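You operate a simulated robot arm through the tools that you are given. There is no shell and no other tool.

Carry out the task below with a simulated robot arm. There is one attempt and no reset: what you move stays moved.

TASK
Put things in order on the top of the parts bench. At the end: the yellow filter stands where the teal tub stood; the cream cup stands where the yellow seal stood; the teal tub from the top of the parts bench is on the brown box (marked "TUBS"); the yellow seal from the top of the parts bench stands where the yellow filter stood; whatever was shut is shut again. Leave all else as you found it, and nothing knocked over. Set down upright: teal tub.

The check looks at the end state, three seconds after you hand in, the way a careful person would. Anything else that was tipped, shoved, dropped, spilled or broken makes it a failure. Lids that push on must go on centred and level and be pressed home; caps that screw on are set level and turned clockwise until they are tight.

THE ROBOT
A 6-joint arm with a two-finger parallel gripper, fixed in place. Base frame: the origin is at the foot of the arm, x ahead of it, y to its left, z up; the work surface is at about z = 0. Units: cm, rad, N and s.
With the tool pointing down near the work surface it reaches from about 18 to 46 cm from the base axis. Its first joint turns from -1.222 to 1.222 rad. Payload 1.9 kg.
Tool frame: the origin (TCP) lies between the finger pads and is the grasp point; the fingertips stand 2.3 cm ahead of it; z points along the fingers, y is the line along which they close. Largest opening 9.4 cm; finger width 3.8, thickness 1; the body of the gripper, 5.4 by 9.6 cm, starts 3.9 cm behind the TCP.
Orientation is that of the tool frame in the base frame, as a unit quaternion [w, x, y, z]. With the fingers straight down and closing along the base's y, the tool's x points along the base's -x, its y along +y and its z along -z.

THE INTERFACE
- The arm moves only by the tool move_arm. Its argument "rows" is a list of rows, each an object (a shift or turn left out is 0, a gripper value left out holds the last) with "gripper": the gripper command, from -1 (fully open) to 1 (shut), values between in proportion; "dp": the shift along the tool's x, y, z in cm, a list of three; "delta_rot": the turn, a rotation vector about the tool's x, y, z in rad, a list of three. In form: [{"gripper": gripper, "dp": [dx, dy, dz], "delta_rot": [wx, wy, wz]}, ...]. A call has 1 to 20 rows; each row is the pose to reach, as a shift and turn from the pose commanded when the call began, along the tool's axes at that moment. A row lasts 0.2 s, in which the tool goes at most 5 cm and 0.15 rad; a call with a longer step from one row to the next is refused whole, and so is a gripper value outside its range. A pose out of reach is approached as far as the arm can. The call stops where the force on the tool passes 40 N (or 10 N more than at its start, if that is more) or the arm is blocked; 0.2 s more then pass. The fingers move at their own pace (about 10.8 cm/s each) and stop on an object; they squeeze with about 31 N. The grip force told is the motor's: it shows also when the fingers shut on nothing. Time passes only in rows, and 0.2 s behind the last, so rows that repeat a pose let the fingers close. The reply holds the time, the measured pose of the TCP, the force on the tool along the base axes, the opening and the grip force, in the units named above and with some noise, with the torque about the TCP (base axes, N m) and any sound that the robot's microphone picked up.
- Cameras (640 x 400 px; columns grow to the right, rows downward): "scene" is fixed at [6.49, 31.53, 42.8]; the picture's right is [-0.71, -0.71, 0.00], its down [-0.36, 0.36, -0.86] and it looks along [0.61, -0.61, -0.51] (base axes); focal length 214 px, centre (320, 200). "wrist" rides on the gripper at [8.7, 1.6, -7.5] in the tool frame; the picture's right is [-0.18, 0.98, 0.00], its down [-0.58, -0.11, -0.81] and it looks along [-0.79, -0.15, 0.59] (tool axes); focal length 243 px, centre (320, 200). There is no depth. A picture from a camera that has moved, and an enlarged one, comes with that camera's place and axes in the base frame and with its lens.
- grab_frame(camera): a new picture of that camera. It takes no simulated time.
- close_up(camera, box): a new picture of the part [left, top, right, bottom] of that camera's present view, enlarged. It takes no simulated time.
- sign_off(): hands the job in; it is judged then, once.

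Nothing tells you positions but the pictures and the camera data. Unless the task says otherwise, let go and move clear before handing in.

The tools are called after ">>>" by a JSON object that holds its "api" and its "payload". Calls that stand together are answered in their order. move_arm: Moves the arm, as the interface text tells. Its arguments: {"type":"object","properties":{"rows":{"type":"array"}},"required":["rows"]} The other tools are called the same way: grab_frame (camera) takes a picture; close_up (camera, box) takes an enlarged picture of a part of a camera's view; sign_off () hands the job in.

At the start:

```text
time: 0.0
position: [25.87, 20.52, 35.08]
orientation: [0.0, 0.001, 1.0, -0.001]
ft_force: [0.0, 0.5, 0.1]
torque: [-0.01, 0.03, -0.01]
finger_gap: 9.42
grasp_force: 0.0
```

scene: 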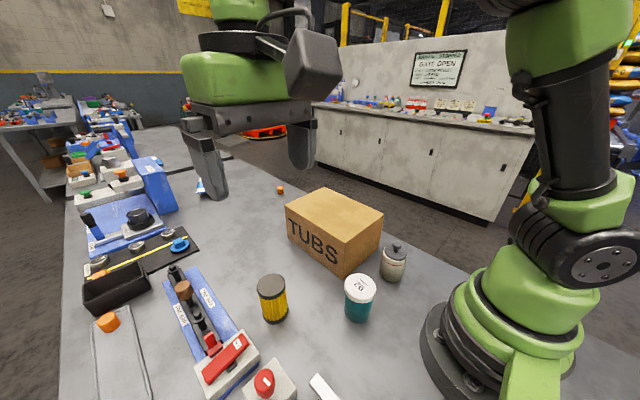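
wrist: 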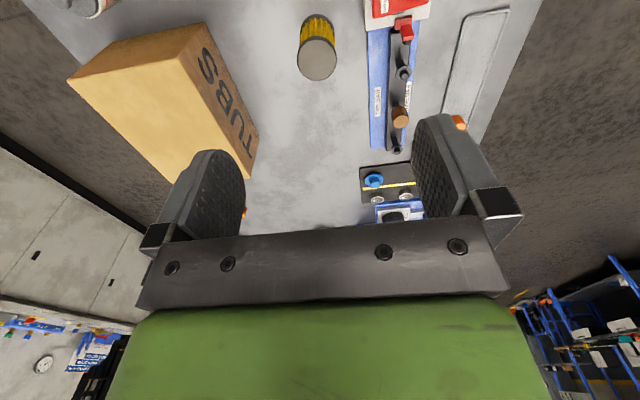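

I see the brown TUBS box, a yellow filter, a teal tub with a white lid and a grey pot near the arm. I don't yet see the yellow seal and cream cup clearly, so I'll look closer first.

>>> {"api": "close_up", "payload": {"camera": "scene", "box": [240, 160, 440, 340]}}

>>> {"api": "close_up", "payload": {"camera": "scene", "box": [60, 160, 260, 300]}}

>>> {"api": "close_up", "payload": {"camera": "scene", "box": [60, 260, 360, 400]}}

>>> {"api": "close_up", "payload": {"camera": "wrist", "box": [0, 0, 320, 200]}}

>>> {"api": "close_up", "payload": {"camera": "wrist", "box": [280, 0, 600, 220]}}

```text
2.22 times, centred on (340, 250) of scene
camera zoom: at [6.49, 31.53, 42.8], right [-0.71, -0.71, 0.0], down [-0.36, 0.36, -0.86], along [0.61, -0.61, -0.51], focal length 477 px, centre (276, 89)
```

zoom: 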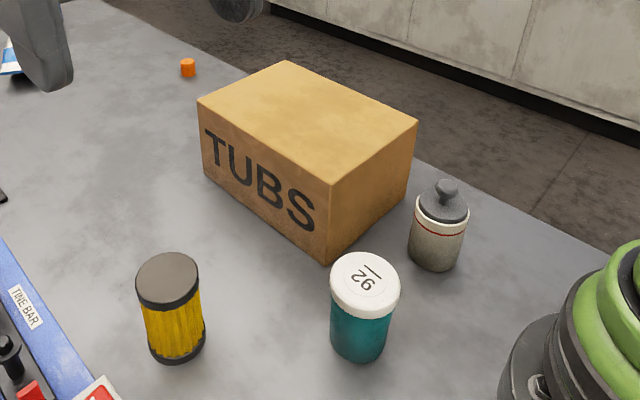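

```text
2.86 times, centred on (160, 230) of scene
camera zoom: at [6.49, 31.53, 42.8], right [-0.71, -0.71, 0.0], down [-0.36, 0.36, -0.86], along [0.61, -0.61, -0.51], focal length 613 px, centre (777, 114)
```

zoom: 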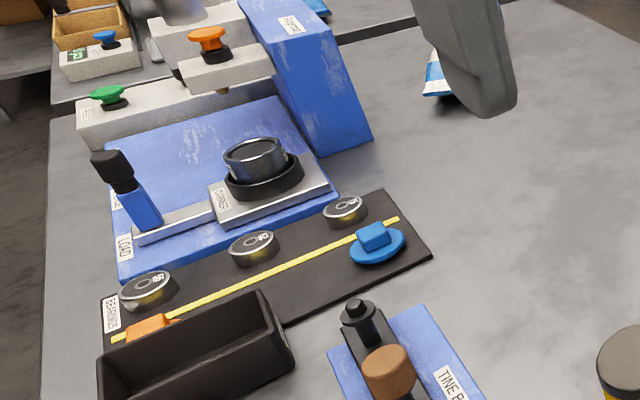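

```text
2.13 times, centred on (210, 330) of scene
camera zoom: at [6.49, 31.53, 42.8], right [-0.71, -0.71, 0.0], down [-0.36, 0.36, -0.86], along [0.61, -0.61, -0.51], focal length 458 px, centre (555, -77)
```

zoom: 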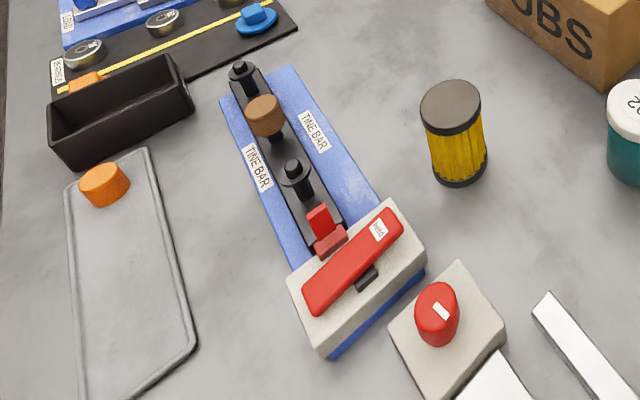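

```text
2.00 times, centred on (160, 100) of wrist
camera zoom: at [17.21, 22.11, 42.62], right [0.19, 0.98, 0.0], down [0.58, -0.11, 0.81], along [0.79, -0.15, -0.59], focal length 485 px, centre (640, 400)
```

zoom: 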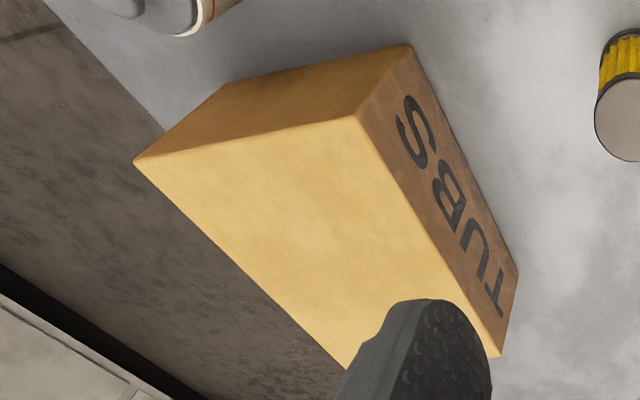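

```text
1.82 times, centred on (440, 110) of wrist
camera zoom: at [17.21, 22.11, 42.62], right [0.19, 0.98, 0.0], down [0.58, -0.11, 0.81], along [0.79, -0.15, -0.59], focal length 441 px, centre (102, 364)
```

zoom: 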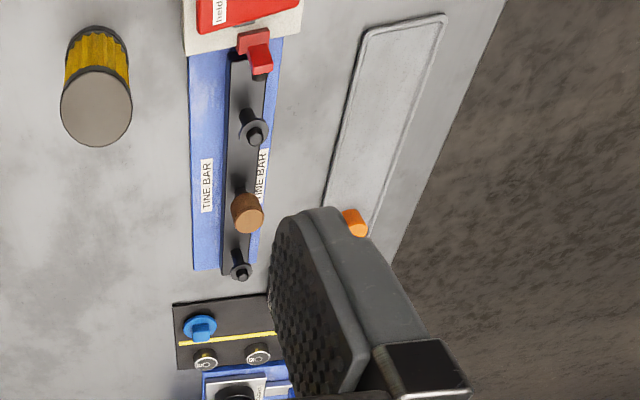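

The filter is near (31, 20), the teal tub near (19, 8) and the grey pot near (19, -5). The seal and cream cup must be hidden from this view, so I'll move the arm at height to look at the right side of the bench.

>>> {"api": "move_arm", "payload": {"rows": [{"gripper": -1, "dp": [0, -5, 0]}, {"dp": [0, -10, 0]}, {"dp": [0, -15, 0]}, {"dp": [0, -20, 0]}, {"dp": [0, -25, 0]}, {"dp": [0, -30, 0]}, {"dp": [0, -30, 0]}]}}

>>> {"api": "grab_frame", "payload": {"camera": "wrist"}}

>>> {"api": "grab_frame", "payload": {"camera": "scene"}}

```text
time: 1.6
position: [25.91, -9.58, 35.21]
orientation: [0.0, 0.001, 1.0, 0.001]
ft_force: [-0.8, 0.2, -0.7]
torque: [0.01, 0.03, -0.04]
finger_gap: 9.38
grasp_force: 0.1
```

```text
taken
camera wrist: at [17.21, -8.0, 42.62], right [0.19, 0.98, 0.0], down [0.58, -0.11, 0.81], along [0.79, -0.15, -0.59], focal length 243 px, centre (320, 200)
```

wrist: 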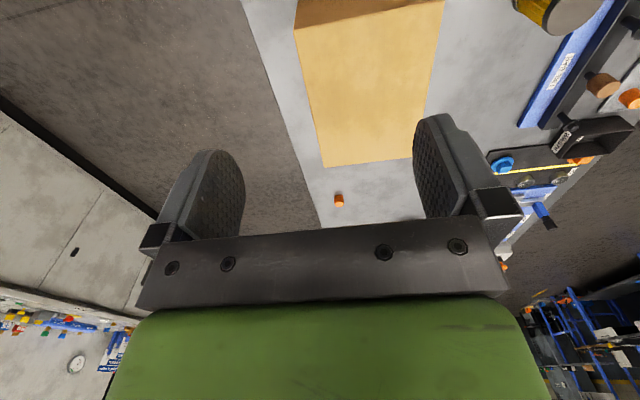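

```text
taken
```

scene: 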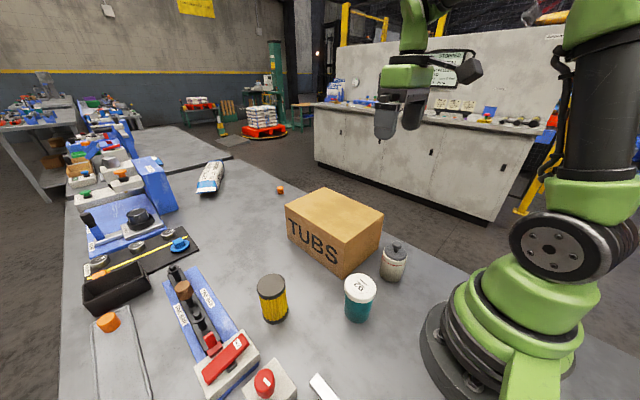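

No seal or cream cup has turned up behind the box. I'll take close-ups of the grey pot, the lower part of the scene view and the orange object.

>>> {"api": "close_up", "payload": {"camera": "scene", "box": [330, 230, 430, 330]}}

>>> {"api": "close_up", "payload": {"camera": "scene", "box": [240, 330, 400, 400]}}

>>> {"api": "close_up", "payload": {"camera": "scene", "box": [180, 150, 300, 220]}}

>>> {"api": "close_up", "payload": {"camera": "scene", "box": [60, 120, 200, 220]}}

>>> {"api": "close_up", "payload": {"camera": "wrist", "box": [480, 0, 640, 100]}}

```text
4.00 times, centred on (380, 280) of scene
camera zoom: at [6.49, 31.53, 42.8], right [-0.71, -0.71, 0.0], down [-0.36, 0.36, -0.86], along [0.61, -0.61, -0.51], focal length 858 px, centre (80, -120)
```

zoom: 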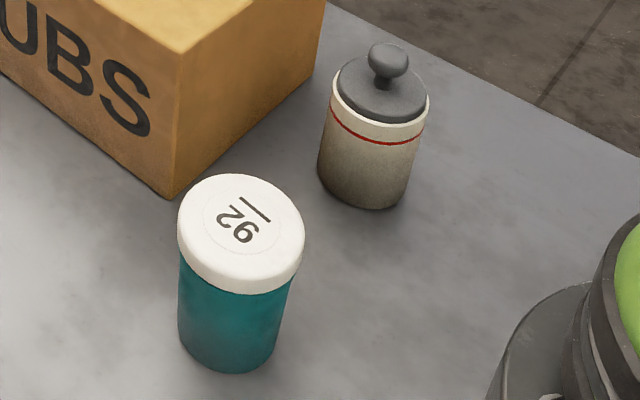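

```text
4.00 times, centred on (320, 365) of scene
camera zoom: at [6.49, 31.53, 42.8], right [-0.71, -0.71, 0.0], down [-0.36, 0.36, -0.86], along [0.61, -0.61, -0.51], focal length 858 px, centre (320, -460)
```

zoom: 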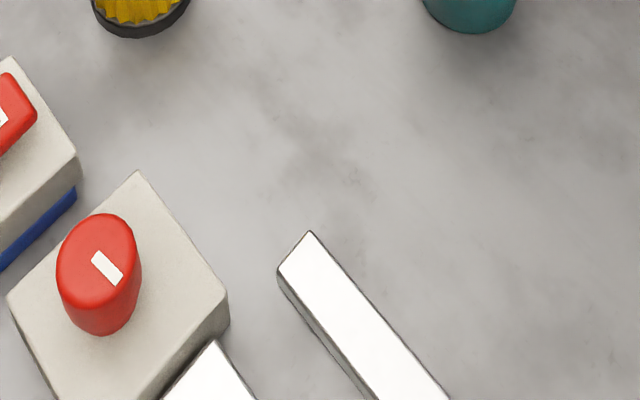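

```text
5.33 times, centred on (240, 185) of scene
camera zoom: at [6.49, 31.53, 42.8], right [-0.71, -0.71, 0.0], down [-0.36, 0.36, -0.86], along [0.61, -0.61, -0.51], focal length 1144 px, centre (747, 280)
```

zoom: 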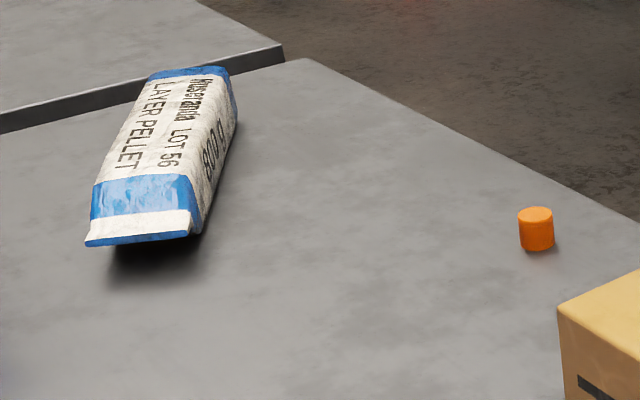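

```text
4.00 times, centred on (130, 170) of scene
camera zoom: at [6.49, 31.53, 42.8], right [-0.71, -0.71, 0.0], down [-0.36, 0.36, -0.86], along [0.61, -0.61, -0.51], focal length 858 px, centre (1080, 320)
```

zoom: 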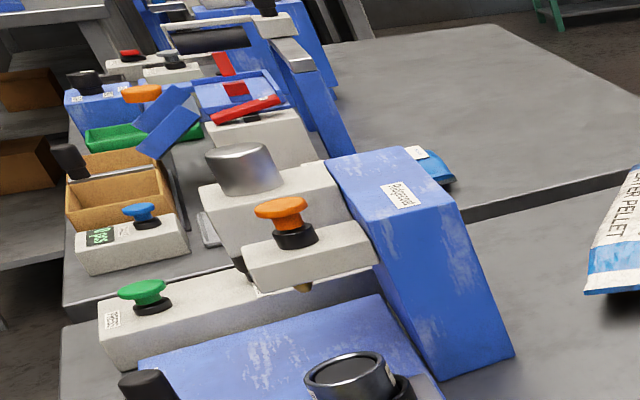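

```text
4.00 times, centred on (560, 50) of wrist
camera zoom: at [17.21, -8.0, 42.62], right [0.19, 0.98, 0.0], down [0.58, -0.11, 0.81], along [0.79, -0.15, -0.59], focal length 970 px, centre (-640, 800)
```

zoom: 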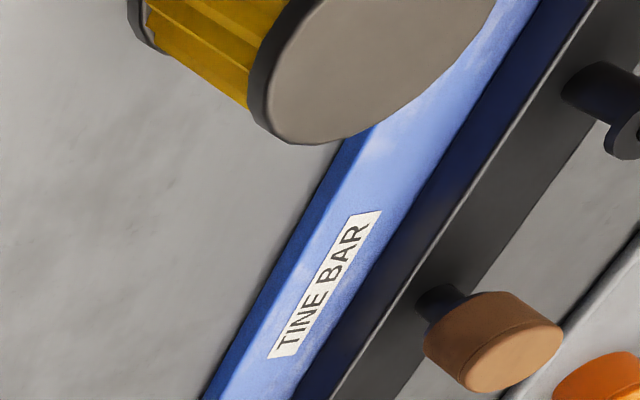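

The grey-topped pot with a cream body may be the "cream cup", and the yellow seal is still not found. I'll turn the wrist camera toward the left side near the base, which the scene camera cannot see.

>>> {"api": "move_arm", "payload": {"rows": [{"dp": [0.7, 2, 0], "delta_rot": [0, 0, -0.14]}, {"dp": [1.4, 4, 0], "delta_rot": [0, 0, -0.28]}, {"dp": [2.1, 6, 0], "delta_rot": [0, 0, -0.42]}, {"dp": [2.8, 8, 0], "delta_rot": [0, 0, -0.56]}, {"dp": [3.5, 10, 0], "delta_rot": [0, 0, -0.7]}, {"dp": [4.2, 12, 0], "delta_rot": [0, 0, -0.84]}, {"dp": [4.9, 14, 0], "delta_rot": [0, 0, -0.98]}, {"dp": [5.6, 16, 0], "delta_rot": [0, 0, -1.12]}, {"dp": [6.3, 18, 0], "delta_rot": [0, 0, -1.26]}, {"dp": [7, 20, 0], "delta_rot": [0, 0, -1.4]}, {"dp": [8, 22, 0], "delta_rot": [0, 0, -1.54]}, {"dp": [8, 22, 0], "delta_rot": [0, 0, -1.54]}]}}

>>> {"api": "grab_frame", "payload": {"camera": "wrist"}}

>>> {"api": "grab_frame", "payload": {"camera": "scene"}}

```text
time: 4.2
position: [17.86, 12.49, 35.16]
orientation: [0.0, -0.697, 0.717, 0.0]
ft_force: [-0.3, 0.1, -0.2]
torque: [0.03, 0.03, -0.01]
finger_gap: 9.38
grasp_force: 0.1
```

```text
taken
camera wrist: at [15.94, 3.88, 42.59], right [-0.98, 0.21, 0.0], down [0.13, 0.58, 0.81], along [0.17, 0.79, -0.59], focal length 243 px, centre (320, 200)
```

wrist: 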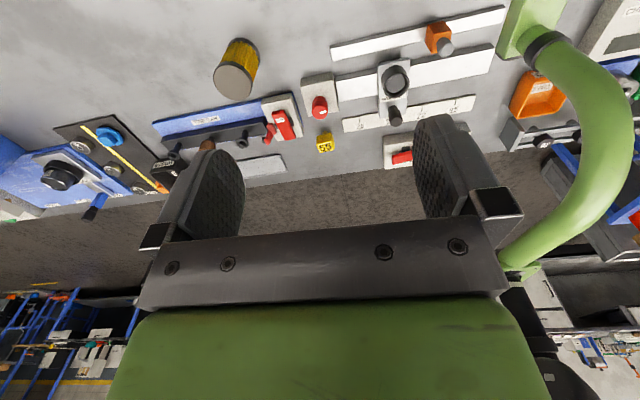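

```text
taken
```

scene: 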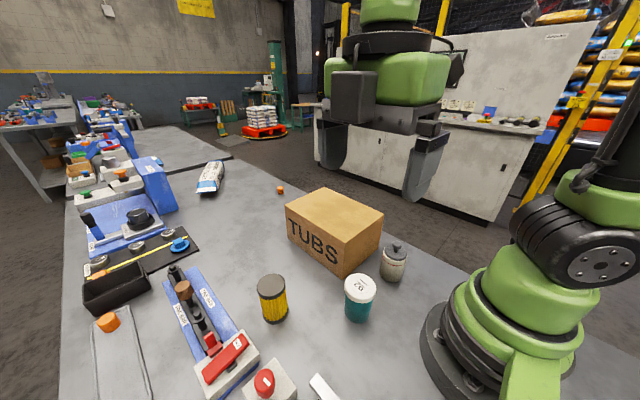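

A yellow item is visible near (22, 40), close to the far bench edge. I'll zoom in on it and its surroundings.

>>> {"api": "close_up", "payload": {"camera": "wrist", "box": [270, 80, 390, 180]}}

>>> {"api": "close_up", "payload": {"camera": "wrist", "box": [300, 0, 560, 180]}}

>>> {"api": "close_up", "payload": {"camera": "wrist", "box": [200, 20, 320, 120]}}

>>> {"api": "close_up", "payload": {"camera": "wrist", "box": [480, 0, 640, 160]}}

```text
4.00 times, centred on (330, 130) of wrist
camera zoom: at [15.94, 3.88, 42.59], right [-0.98, 0.21, 0.0], down [0.13, 0.58, 0.81], along [0.17, 0.79, -0.59], focal length 970 px, centre (280, 480)
```

zoom: 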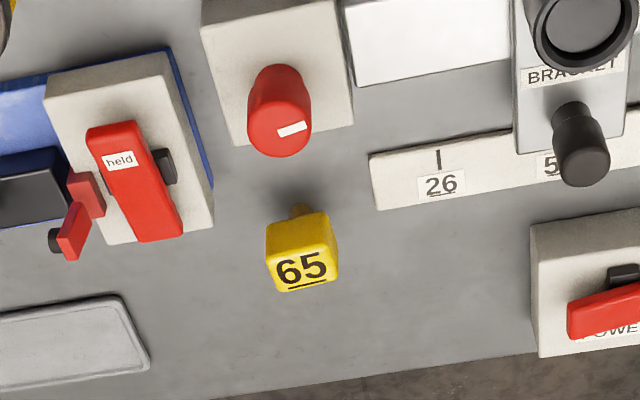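

```text
2.22 times, centred on (430, 90) of wrist
camera zoom: at [15.94, 3.88, 42.59], right [-0.98, 0.21, 0.0], down [0.13, 0.58, 0.81], along [0.17, 0.79, -0.59], focal length 539 px, centre (76, 444)
```

zoom: 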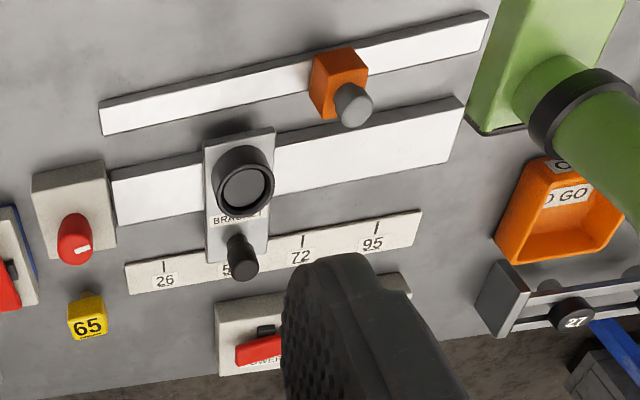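

```text
4.00 times, centred on (260, 70) of wrist
camera zoom: at [15.94, 3.88, 42.59], right [-0.98, 0.21, 0.0], down [0.13, 0.58, 0.81], along [0.17, 0.79, -0.59], focal length 970 px, centre (560, 720)
```

zoom: 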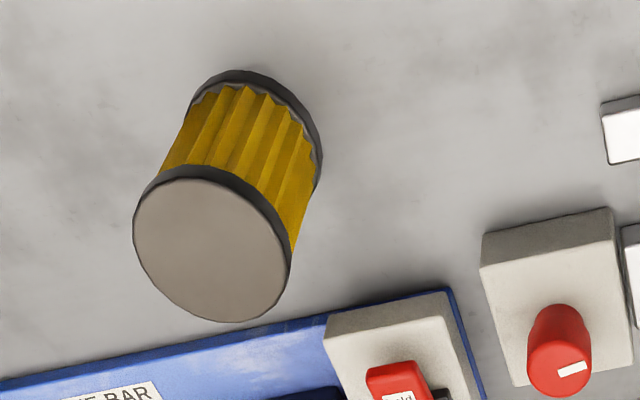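

```text
2.50 times, centred on (560, 80) of wrist
camera zoom: at [15.94, 3.88, 42.59], right [-0.98, 0.21, 0.0], down [0.13, 0.58, 0.81], along [0.17, 0.79, -0.59], focal length 606 px, centre (-280, 500)
```

zoom: 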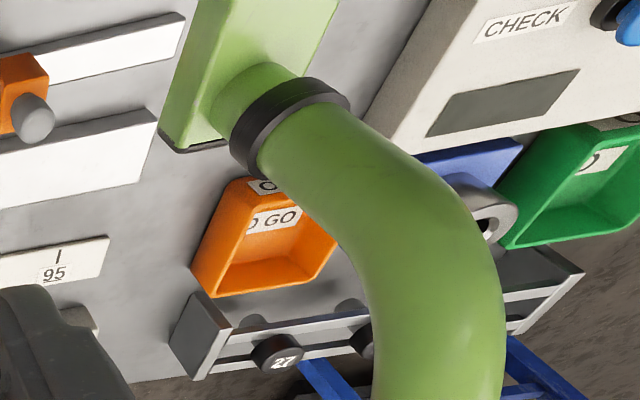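

The yellow block marked "65" is most likely the yellow seal, and the cream pot with the grey stopper lid the cream cup. I'll bring the camera closer to the yellow item to learn its shape and exact position.

>>> {"api": "move_arm", "payload": {"rows": [{"dp": [-4, -0.5, 2]}, {"dp": [-8, -1, 4]}, {"dp": [-12, -1.5, 7]}, {"dp": [-15.5, -2, 10]}, {"dp": [-15.5, -2, 10]}]}}

>>> {"api": "grab_frame", "payload": {"camera": "wrist"}}

>>> {"api": "grab_frame", "payload": {"camera": "scene"}}

```text
refused: row 3 steps farther than a row can; nothing moved
```

```text
taken
camera wrist: at [15.94, 3.88, 42.59], right [-0.98, 0.21, 0.0], down [0.13, 0.58, 0.81], along [0.17, 0.79, -0.59], focal length 243 px, centre (320, 200)
```

wrist: 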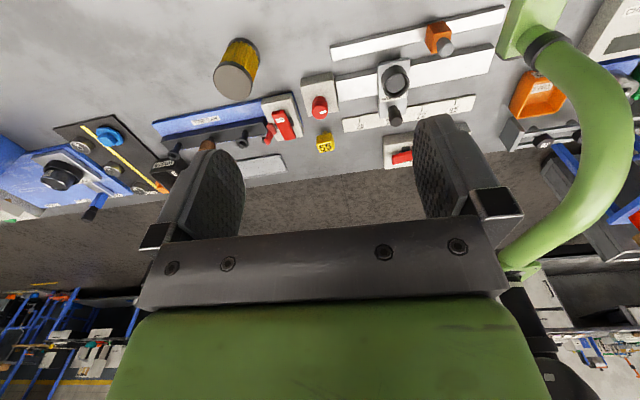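

```text
taken
```

scene: 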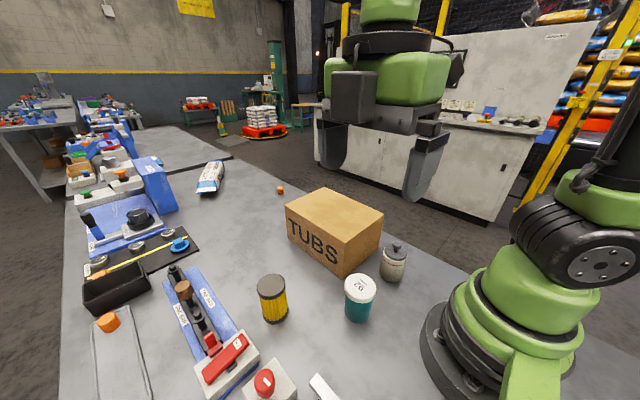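

My last move was refused because one step was too long, so nothing changed. I'll send the same approach toward the yellow seal in smaller steps.

>>> {"api": "move_arm", "payload": {"rows": [{"dp": [-3.5, -0.4, 2]}, {"dp": [-7, -0.8, 4]}, {"dp": [-10.5, -1.2, 6]}, {"dp": [-13, -1.6, 8]}, {"dp": [-15.5, -2, 10]}, {"dp": [-15.5, -2, 10]}]}}

>>> {"api": "grab_frame", "payload": {"camera": "wrist"}}

>>> {"api": "close_up", "payload": {"camera": "wrist", "box": [240, 40, 400, 160]}}

```text
time: 5.6
position: [20.26, 27.9, 25.16]
orientation: [0.001, -0.696, 0.718, 0.001]
ft_force: [-0.8, 0.9, 0.0]
torque: [0.01, 0.02, 0.01]
finger_gap: 9.39
grasp_force: 0.0
```

```text
taken
camera wrist: at [18.36, 19.23, 32.62], right [-0.98, 0.22, 0.0], down [0.13, 0.58, 0.81], along [0.17, 0.79, -0.59], focal length 243 px, centre (320, 200)
```

wrist: 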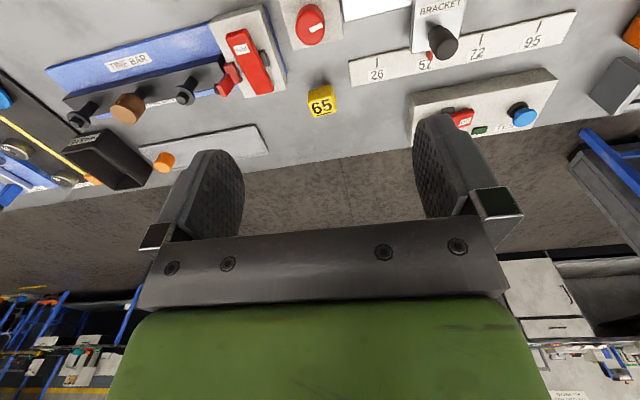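

```text
3.33 times, centred on (320, 100) of wrist
camera zoom: at [18.36, 19.23, 32.62], right [-0.98, 0.22, 0.0], down [0.13, 0.58, 0.81], along [0.17, 0.79, -0.59], focal length 809 px, centre (320, 533)
```

zoom: 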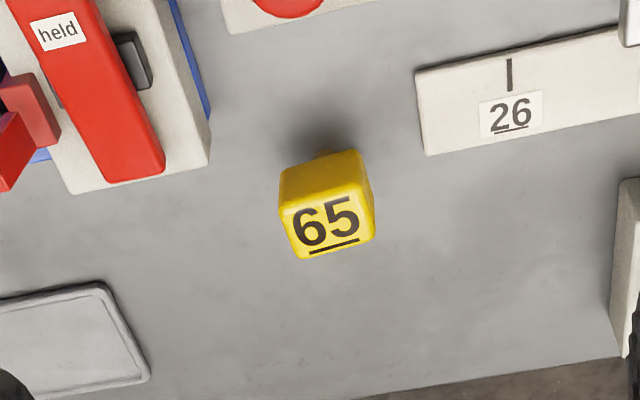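

The yellow seal is a block with a short stem, about 4 cm tall, standing near (21.8, 37). Next I'll swing back to the right and look at the cup and tub from the other side.

>>> {"api": "move_arm", "payload": {"rows": [{"dp": [0, 0, -4]}, {"dp": [3, 0.2, -7]}, {"dp": [7, 0.5, -9]}, {"dp": [11.5, 0.7, -10]}, {"dp": [16, 1, -10]}, {"dp": [20.5, 1.2, -10]}, {"dp": [25, 1.4, -10]}, {"dp": [29.5, 1.4, -10]}, {"dp": [34, 1.4, -10]}, {"dp": [38, 1.4, -10]}, {"dp": [38, 1.4, -10]}]}}

>>> {"api": "grab_frame", "payload": {"camera": "wrist"}}

```text
time: 8.0
position: [17.62, -10.05, 34.96]
orientation: [0.0, -0.695, 0.719, -0.001]
ft_force: [-0.1, 0.8, 0.1]
torque: [0.05, 0.04, -0.01]
finger_gap: 9.39
grasp_force: 0.1
```

```text
taken
camera wrist: at [15.67, -18.76, 42.51], right [-0.98, 0.21, 0.0], down [0.13, 0.58, 0.81], along [0.17, 0.79, -0.59], focal length 243 px, centre (320, 200)
```

wrist: 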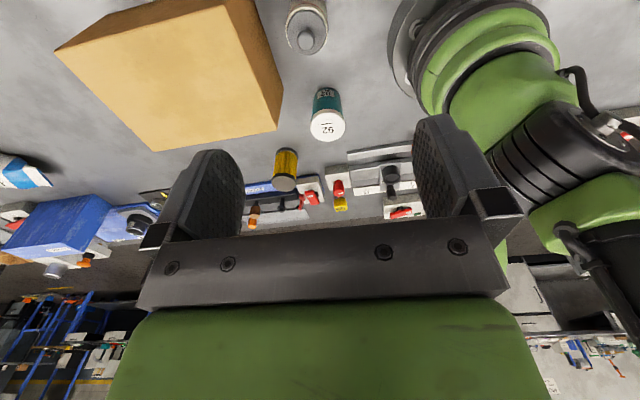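

>>> {"api": "close_up", "payload": {"camera": "wrist", "box": [230, 0, 390, 100]}}

>>> {"api": "close_up", "payload": {"camera": "wrist", "box": [250, 70, 410, 220]}}

>>> {"api": "grab_frame", "payload": {"camera": "scene"}}

```text
4.00 times, centred on (310, 50) of wrist
camera zoom: at [15.67, -18.76, 42.51], right [-0.98, 0.21, 0.0], down [0.13, 0.58, 0.81], along [0.17, 0.79, -0.59], focal length 970 px, centre (360, 800)
```

zoom: 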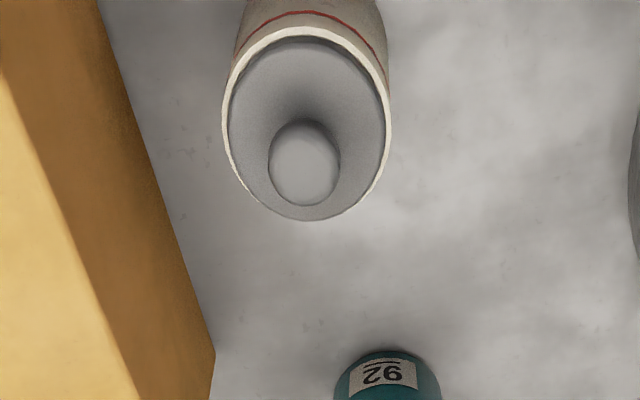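

```text
2.67 times, centred on (330, 145) of wrist
camera zoom: at [15.67, -18.76, 42.51], right [-0.98, 0.21, 0.0], down [0.13, 0.58, 0.81], along [0.17, 0.79, -0.59], focal length 647 px, centre (293, 347)
```

zoom: 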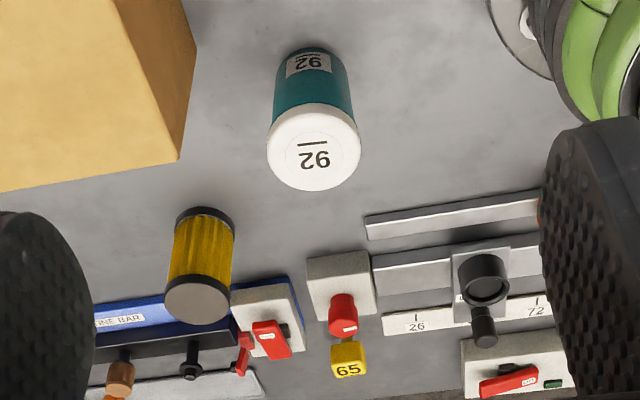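

```text
taken
```

scene: 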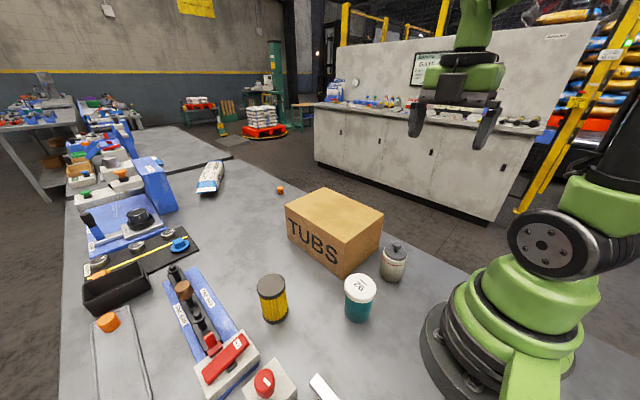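

I now take the cup to be at about (20, -7), the tub at (19.8, 6.9) and the filter at (32.3, 19.3). The tub's lid is wider than its body, so before planning grasps I want a closer look at the finger shape and the lid.

>>> {"api": "close_up", "payload": {"camera": "scene", "box": [390, 60, 520, 160]}}

>>> {"api": "close_up", "payload": {"camera": "scene", "box": [330, 260, 390, 330]}}

>>> {"api": "close_up", "payload": {"camera": "wrist", "box": [300, 75, 360, 150]}}

>>> {"api": "close_up", "payload": {"camera": "scene", "box": [245, 260, 305, 330]}}

```text
4.00 times, centred on (455, 110) of scene
camera zoom: at [6.49, 31.53, 42.8], right [-0.71, -0.71, 0.0], down [-0.36, 0.36, -0.86], along [0.61, -0.61, -0.51], focal length 858 px, centre (-220, 560)
```

zoom: 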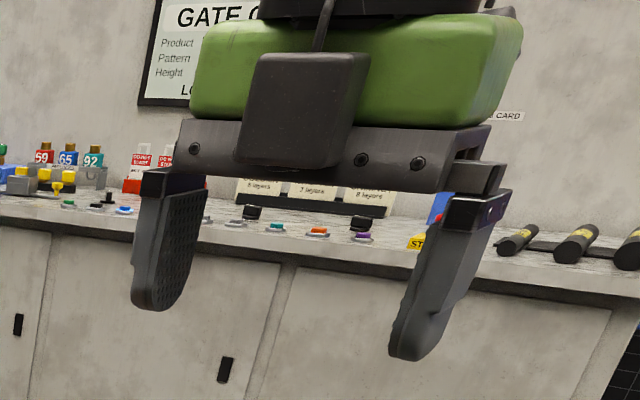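

```text
5.71 times, centred on (360, 295) of scene
camera zoom: at [6.49, 31.53, 42.8], right [-0.71, -0.71, 0.0], down [-0.36, 0.36, -0.86], along [0.61, -0.61, -0.51], focal length 1226 px, centre (91, -343)
```

zoom: 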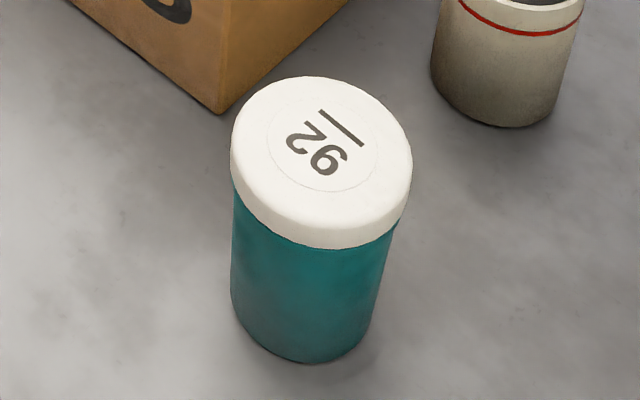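

```text
5.33 times, centred on (330, 112) of wrist
camera zoom: at [15.67, -18.76, 42.51], right [-0.98, 0.21, 0.0], down [0.13, 0.58, 0.81], along [0.17, 0.79, -0.59], focal length 1294 px, centre (267, 667)
```

zoom: 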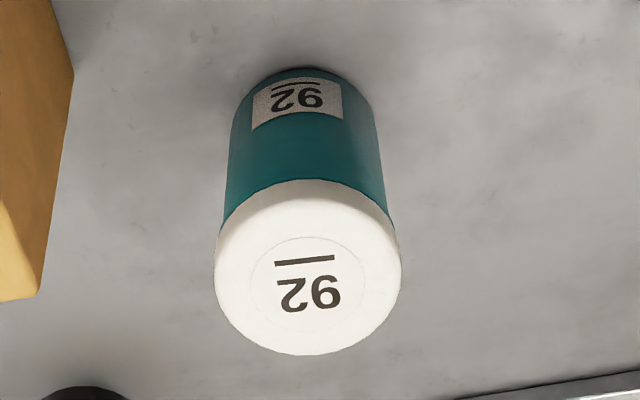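

```text
5.71 times, centred on (275, 295) of scene
camera zoom: at [6.49, 31.53, 42.8], right [-0.71, -0.71, 0.0], down [-0.36, 0.36, -0.86], along [0.61, -0.61, -0.51], focal length 1226 px, centre (577, -343)
```

zoom: 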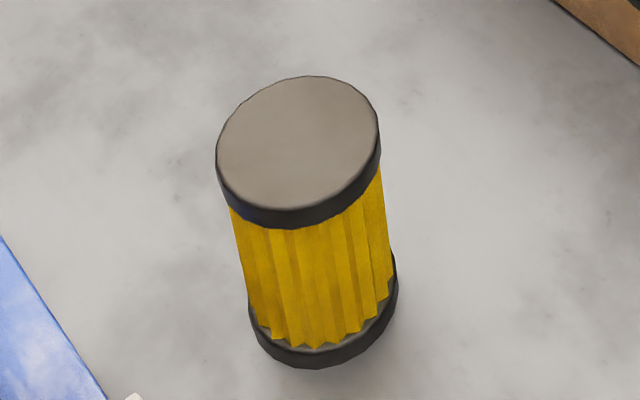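

The tub's lid is about 0.5 cm wider than its body, so I need to know whether the finger pads protrude enough to grip the body. I'll put the gripper in profile in front of the scene camera.

>>> {"api": "move_arm", "payload": {"rows": [{"dp": [-3.9, -1.1, 0.5], "delta_rot": [0, 0, 0.125]}, {"dp": [-7.8, -2.2, 1], "delta_rot": [0, 0, 0.25]}, {"dp": [-11.7, -3.3, 1.5], "delta_rot": [0, 0, 0.375]}, {"dp": [-15.5, -4.4, 2], "delta_rot": [0, 0, 0.5]}, {"dp": [-19.4, -5.5, 2.5], "delta_rot": [0, 0, 0.625]}, {"dp": [-23.2, -6.6, 3], "delta_rot": [0, 0, 0.75]}, {"dp": [-23.2, -6.6, 3], "delta_rot": [0, 0, 0.75]}]}}

>>> {"api": "grab_frame", "payload": {"camera": "scene"}}

>>> {"api": "close_up", "payload": {"camera": "scene", "box": [220, 100, 420, 240]}}

>>> {"api": "grab_frame", "payload": {"camera": "wrist"}}

```text
time: 9.6
position: [24.83, 12.93, 32.22]
orientation: [-0.001, -0.384, 0.923, 0.0]
ft_force: [0.7, -0.3, 0.3]
torque: [0.03, -0.01, 0.03]
finger_gap: 9.4
grasp_force: 0.1
```

```text
taken
```

scene: 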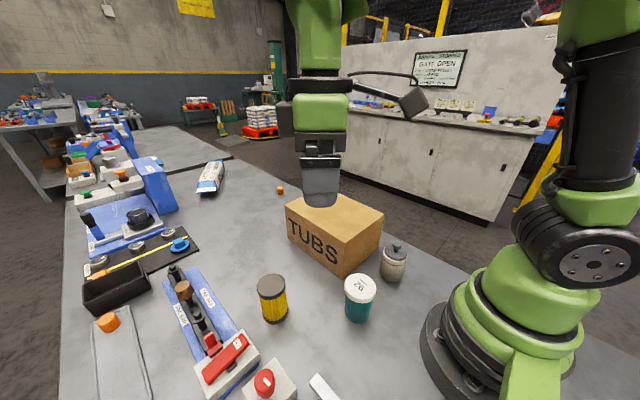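

```text
2.86 times, centred on (320, 170) of scene
camera zoom: at [6.49, 31.53, 42.8], right [-0.71, -0.71, 0.0], down [-0.36, 0.36, -0.86], along [0.61, -0.61, -0.51], focal length 613 px, centre (320, 286)
```

zoom: 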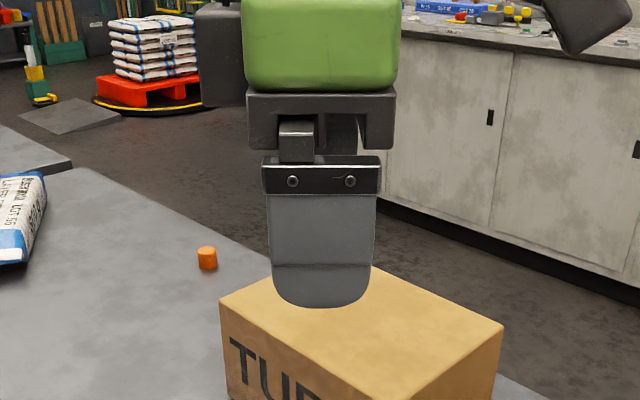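

```text
taken
camera wrist: at [17.64, 7.88, 39.68], right [-0.57, 0.82, 0.0], down [0.49, 0.33, 0.81], along [0.66, 0.46, -0.59], focal length 243 px, centre (320, 200)
```

wrist: 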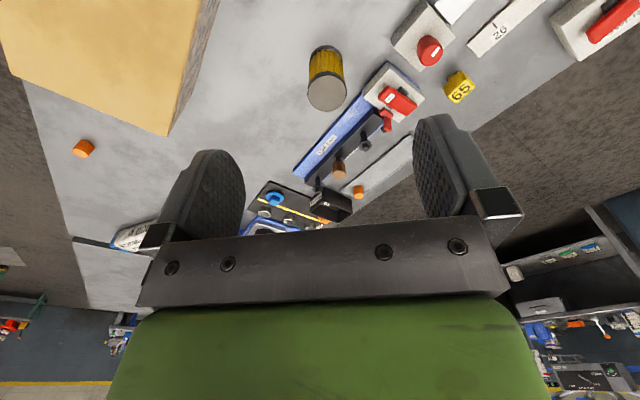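

This is a face-on view of a finger, not a profile. I'll turn by about 90° to see the finger thickness and any step at the pads.

>>> {"api": "move_arm", "payload": {"rows": [{"delta_rot": [0, 0, 0.145]}, {"delta_rot": [0, 0, 0.29]}, {"delta_rot": [0, 0, 0.435]}, {"delta_rot": [0, 0, 0.58]}, {"delta_rot": [0, 0, 0.725]}, {"delta_rot": [0, 0, 0.87]}, {"delta_rot": [0, 0, 1.015]}, {"delta_rot": [0, 0, 1.16]}, {"delta_rot": [0, 0, 1.305]}, {"delta_rot": [0, 0, 1.45]}, {"delta_rot": [0, 0, 1.575]}, {"delta_rot": [0, 0, 1.575]}]}}

>>> {"api": "close_up", "payload": {"camera": "scene", "box": [220, 100, 420, 240]}}

>>> {"api": "grab_frame", "payload": {"camera": "wrist"}}

```text
time: 12.2
position: [25.05, 13.07, 32.11]
orientation: [0.0, 0.383, 0.924, -0.001]
ft_force: [-0.6, 0.5, -0.7]
torque: [0.0, -0.01, -0.01]
finger_gap: 9.41
grasp_force: 0.0
```

```text
2.86 times, centred on (320, 170) of scene
camera zoom: at [6.49, 31.53, 42.8], right [-0.71, -0.71, 0.0], down [-0.36, 0.36, -0.86], along [0.61, -0.61, -0.51], focal length 613 px, centre (320, 286)
```

zoom: 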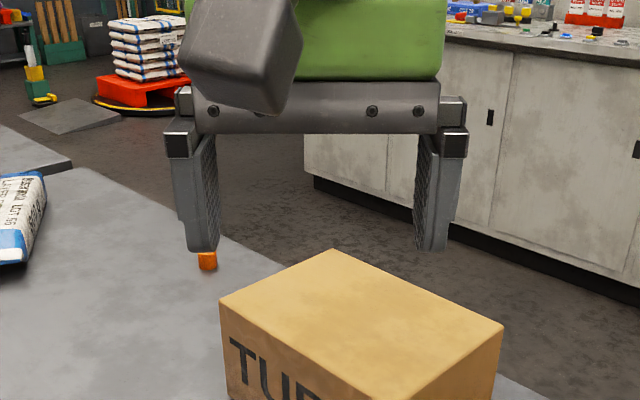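

```text
taken
camera wrist: at [20.09, 20.24, 39.61], right [0.83, 0.56, 0.0], down [0.33, -0.49, 0.81], along [0.45, -0.67, -0.59], focal length 243 px, centre (320, 200)
```

wrist: 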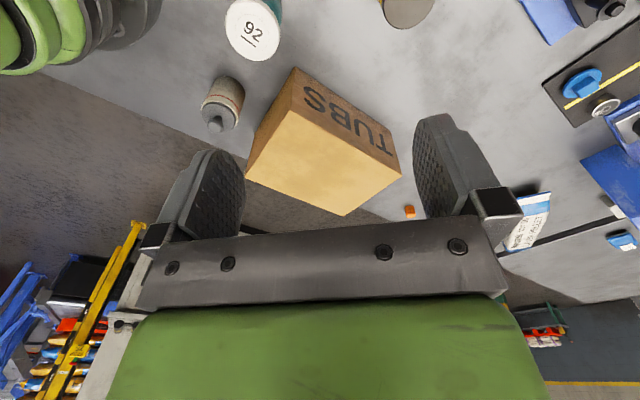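

The pads run the full finger length, so a straight-down grip on the tub would hold its lid rather than its body. I'll test in free space whether the arm can hold a 60° tilted pose pointing toward -y, which would let the fingers grip the tub body below the lid.

>>> {"api": "move_arm", "payload": {"rows": [{"dp": [0.3, -0.3, 0.4], "delta_rot": [0, 0, -0.148]}, {"dp": [0.6, -0.6, 0.8], "delta_rot": [0, 0, -0.296]}, {"dp": [0.9, -0.9, 1.2], "delta_rot": [0, 0, -0.444]}, {"dp": [1.2, -1.2, 1.6], "delta_rot": [0, 0, -0.592]}, {"dp": [1.5, -1.5, 2], "delta_rot": [0, 0, -0.74]}, {"dp": [1.8, -1.8, 2.4], "delta_rot": [0, 0, -0.888]}, {"dp": [2.1, -2.1, 2.8], "delta_rot": [0, 0, -1.036]}, {"dp": [2.4, -2.4, 3.2], "delta_rot": [0, 0, -1.184]}, {"dp": [2.7, -2.7, 3.6], "delta_rot": [0, 0, -1.332]}, {"dp": [3, -3, 4], "delta_rot": [0, 0, -1.48]}, {"dp": [3.3, -3.3, 4.4], "delta_rot": [0, 0, -1.628]}, {"dp": [3.5, -3.5, 5], "delta_rot": [0, 0, -1.776]}, {"dp": [3.5, -3.5, 5.5], "delta_rot": [0, 0, -1.924]}, {"dp": [3.5, -3.5, 6], "delta_rot": [0, 0, -2.072]}, {"dp": [3.5, -3.5, 6.5], "delta_rot": [0, 0, -2.22]}, {"dp": [3.5, -3.5, 7], "delta_rot": [0, 0, -2.356]}, {"dp": [3.5, -3.5, 7], "delta_rot": [0, 0, -2.356]}]}}

```text
time: 15.8
position: [20.09, 13.13, 25.22]
orientation: [-0.001, 0.708, -0.706, 0.0]
ft_force: [-0.6, -0.3, 0.4]
torque: [-0.01, -0.01, -0.01]
finger_gap: 9.4
grasp_force: 0.0
```

The gripper is now turned with the camera on the -y side, at (20, 13, 25). I'll tilt it 60° about the closing axis so the fingers point toward -y.

>>> {"api": "move_arm", "payload": {"rows": [{"delta_rot": [0, 0.131, 0]}, {"delta_rot": [0, 0.262, 0]}, {"delta_rot": [0, 0.393, 0]}, {"delta_rot": [0, 0.524, 0]}, {"delta_rot": [0, 0.655, 0]}, {"delta_rot": [0, 0.786, 0]}, {"delta_rot": [0, 0.917, 0]}, {"delta_rot": [0, 1.047, 0]}, {"delta_rot": [0, 1.047, 0]}]}}

>>> {"api": "grab_frame", "payload": {"camera": "scene"}}

>>> {"api": "grab_frame", "payload": {"camera": "wrist"}}

```text
time: 17.8
position: [20.1, 13.15, 24.97]
orientation: [-0.354, -0.611, 0.613, -0.353]
ft_force: [-0.1, 0.1, 0.1]
torque: [-0.02, 0.02, 0.02]
finger_gap: 9.4
grasp_force: 0.1
```

```text
taken
```

scene: 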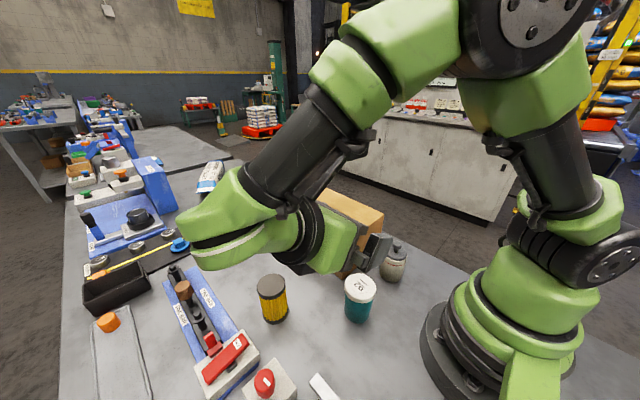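

```text
taken
camera wrist: at [18.47, 15.11, 36.31], right [-0.98, 0.09, -0.16], down [0.11, 0.99, -0.1], along [0.15, -0.12, -0.98], focal length 243 px, centre (320, 200)
```

wrist: 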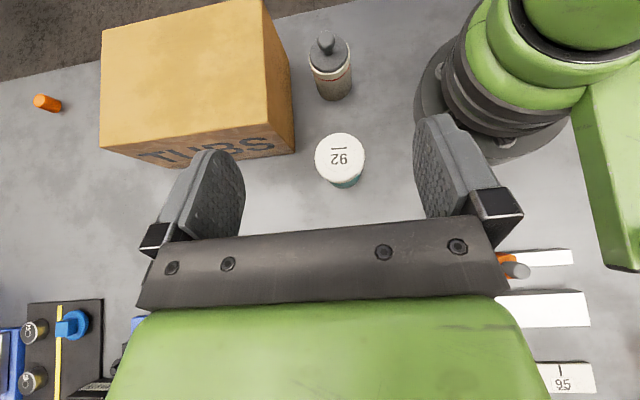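

The arm holds the 60° tilt cleanly, with the wrist high and clear over (20, 29). The wrist camera now looks straight down on the tub, so I'll zoom in to measure it accurately.

>>> {"api": "close_up", "payload": {"camera": "wrist", "box": [290, 110, 390, 200]}}

>>> {"api": "close_up", "payload": {"camera": "wrist", "box": [280, 20, 380, 110]}}

>>> {"api": "close_up", "payload": {"camera": "wrist", "box": [80, 0, 320, 180]}}

```text
4.44 times, centred on (340, 155) of wrist
camera zoom: at [18.47, 15.11, 36.31], right [-0.98, 0.09, -0.16], down [0.11, 0.99, -0.1], along [0.15, -0.12, -0.98], focal length 1078 px, centre (231, 400)
```

zoom: 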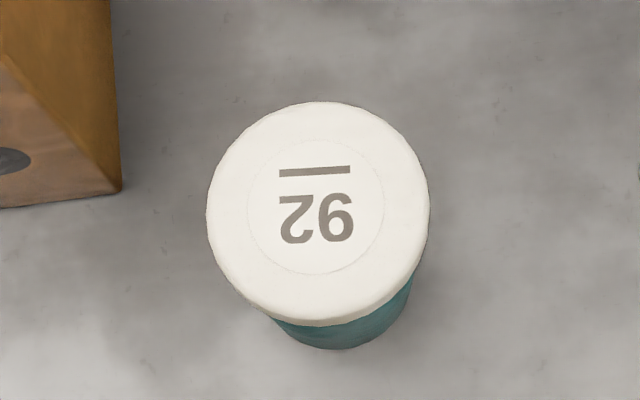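

```text
4.44 times, centred on (330, 65) of wrist
camera zoom: at [18.47, 15.11, 36.31], right [-0.98, 0.09, -0.16], down [0.11, 0.99, -0.1], along [0.15, -0.12, -0.98], focal length 1078 px, centre (276, 800)
```

zoom: 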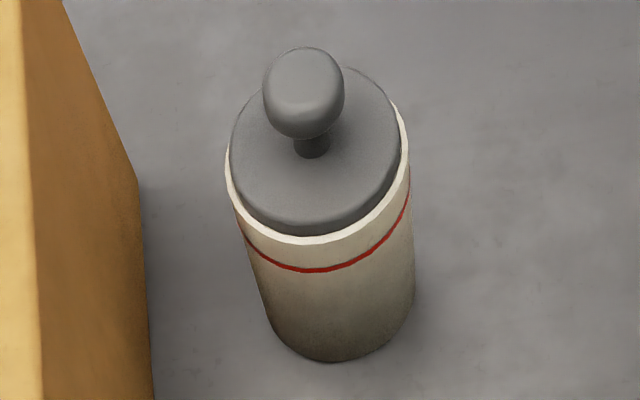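

```text
2.22 times, centred on (200, 90) of wrist
camera zoom: at [18.47, 15.11, 36.31], right [-0.98, 0.09, -0.16], down [0.11, 0.99, -0.1], along [0.15, -0.12, -0.98], focal length 539 px, centre (587, 444)
```

zoom: 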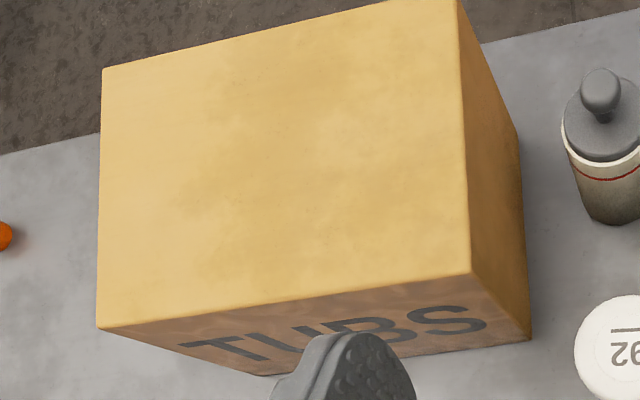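

The tub centre is at (19.9, 7.0) with a lid radius of 3.0 cm and a height of about 7.8 cm; the box top spans x 27–49, y -12 to 3, at z about 11.3. I'll descend to a pre-grasp point 12 cm back along the tilted tool axis.

>>> {"api": "move_arm", "payload": {"rows": [{"gripper": -1, "dp": [-3.3, 0, 0.6]}, {"dp": [-6.6, 0.1, 1.2]}, {"dp": [-9.9, 0.1, 1.8]}, {"dp": [-13.2, 0.2, 2.4]}, {"dp": [-16.5, 0.2, 3.0]}, {"dp": [-16.5, 0.2, 3.0]}]}}

>>> {"api": "grab_frame", "payload": {"camera": "scene"}}

>>> {"api": "grab_frame", "payload": {"camera": "wrist"}}

```text
time: 19.2
position: [20.05, 18.8, 9.23]
orientation: [-0.353, -0.613, 0.613, -0.353]
ft_force: [-0.2, 0.0, 1.0]
torque: [-0.02, -0.01, -0.02]
finger_gap: 9.39
grasp_force: 0.0
```

```text
taken
```

scene: 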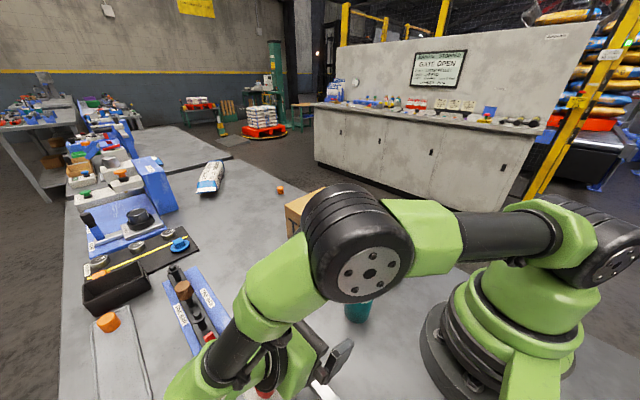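

```text
taken
camera wrist: at [18.47, 20.81, 20.47], right [-0.98, 0.09, -0.16], down [0.11, 0.99, -0.1], along [0.15, -0.11, -0.98], focal length 243 px, centre (320, 200)
```

wrist: 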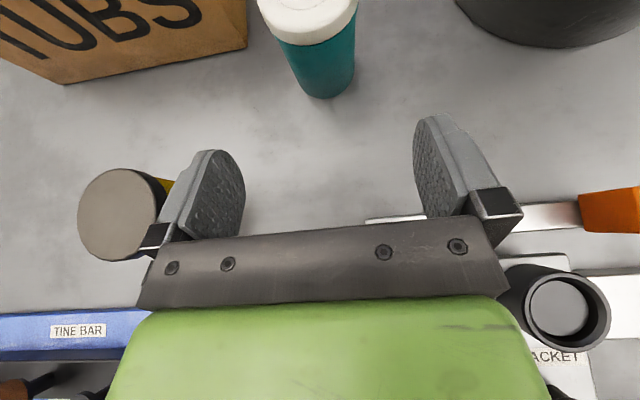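

Clearances look good: the filter is 4 cm clear of the fingers and the wrist stays high. I'll advance along the tool axis to straddle the tub body, then look before closing.

>>> {"api": "move_arm", "payload": {"rows": [{"gripper": -1, "dp": [0, 0.02, 2]}, {"dp": [0, 0.04, 4]}, {"dp": [0, 0.07, 6]}, {"dp": [0, 0.1, 8]}, {"dp": [0, 0.12, 9.5]}, {"dp": [0, 0.15, 11]}, {"dp": [0, 0.15, 12]}, {"dp": [0, 0.15, 12]}]}}

>>> {"api": "grab_frame", "payload": {"camera": "wrist"}}

>>> {"api": "grab_frame", "payload": {"camera": "scene"}}

```text
time: 21.0
position: [19.89, 8.25, 3.36]
orientation: [-0.354, -0.612, 0.613, -0.353]
ft_force: [-0.2, 0.4, -0.5]
torque: [0.01, 0.01, -0.01]
finger_gap: 9.4
grasp_force: 0.1
```

```text
taken
camera wrist: at [18.19, 10.36, 14.61], right [-0.98, 0.09, -0.16], down [0.11, 0.99, -0.1], along [0.15, -0.12, -0.98], focal length 243 px, centre (320, 200)
```

wrist: 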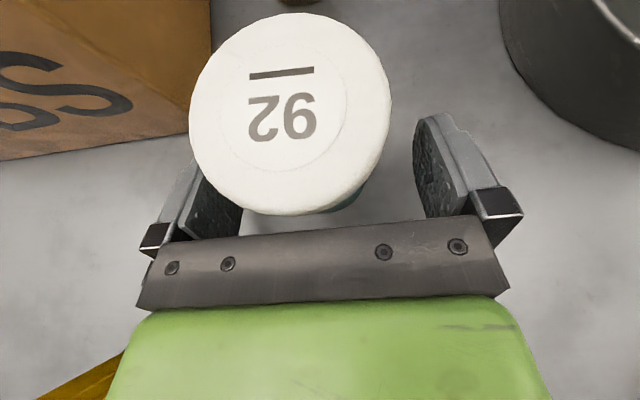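

```text
taken
```

scene: 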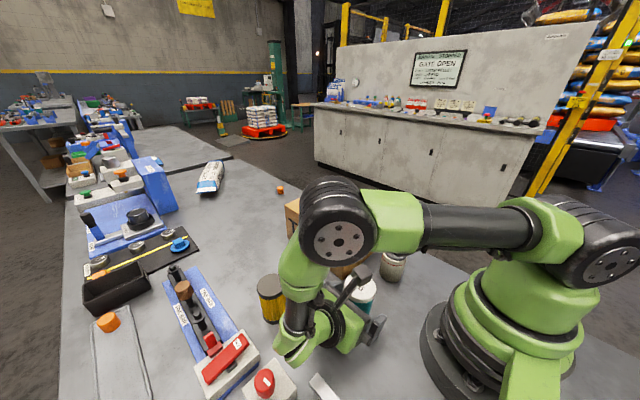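

The fingers straddle the tub body below the lid, well centred. I'll close the gripper and check the grip.

>>> {"api": "move_arm", "payload": {"rows": [{"gripper": 1}, {"gripper": 1}, {"gripper": 1}, {"gripper": 1}]}}

>>> {"api": "grab_frame", "payload": {"camera": "wrist"}}

```text
time: 22.0
position: [19.77, 8.31, 3.38]
orientation: [-0.354, -0.612, 0.613, -0.353]
ft_force: [-0.4, -0.8, -0.1]
torque: [0.0, 0.05, 0.0]
finger_gap: 5.38
grasp_force: 30.5
```

```text
taken
camera wrist: at [18.19, 10.38, 14.62], right [-0.98, 0.09, -0.16], down [0.11, 0.99, -0.1], along [0.15, -0.12, -0.98], focal length 243 px, centre (320, 200)
```

wrist: 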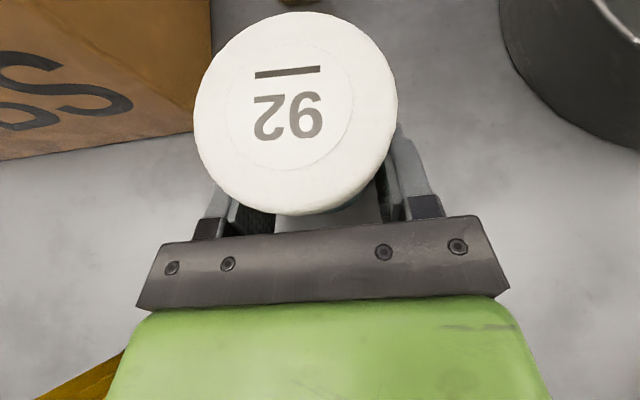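

The gap stopped at 5.38 cm, so the fingers hold the body and not the 6 cm lid. I'll lift slowly straight up and check that the tub comes along level.

>>> {"api": "move_arm", "payload": {"rows": [{"dp": [0.43, 0, -0.25]}, {"dp": [0.87, 0, -0.5]}, {"dp": [1.73, 0, -1.0]}, {"dp": [1.73, 0, -1.0]}]}}

>>> {"api": "grab_frame", "payload": {"camera": "wrist"}}

>>> {"api": "close_up", "payload": {"camera": "scene", "box": [300, 240, 420, 340]}}

```text
time: 23.0
position: [19.74, 8.35, 5.32]
orientation: [-0.353, -0.612, 0.613, -0.353]
ft_force: [0.2, -0.7, 0.3]
torque: [0.01, -0.01, 0.01]
finger_gap: 5.38
grasp_force: 31.2
```

```text
taken
camera wrist: at [18.11, 10.43, 16.61], right [-0.98, 0.09, -0.16], down [0.11, 0.99, -0.1], along [0.15, -0.12, -0.98], focal length 243 px, centre (320, 200)
```

wrist: 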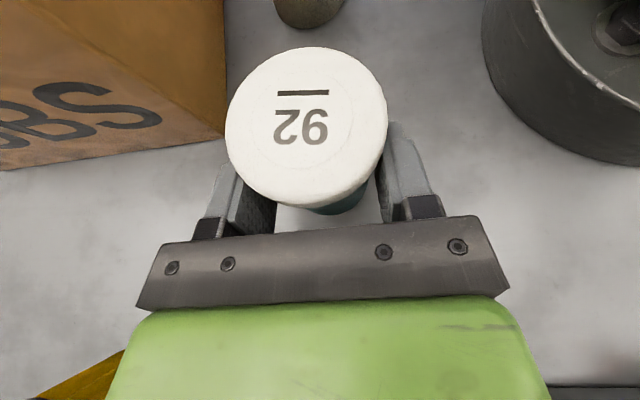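

```text
4.00 times, centred on (360, 290) of scene
camera zoom: at [6.49, 31.53, 42.8], right [-0.71, -0.71, 0.0], down [-0.36, 0.36, -0.86], along [0.61, -0.61, -0.51], focal length 858 px, centre (160, -160)
```

zoom: 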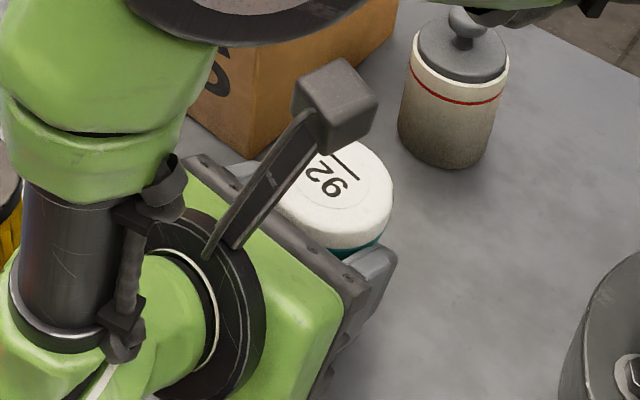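

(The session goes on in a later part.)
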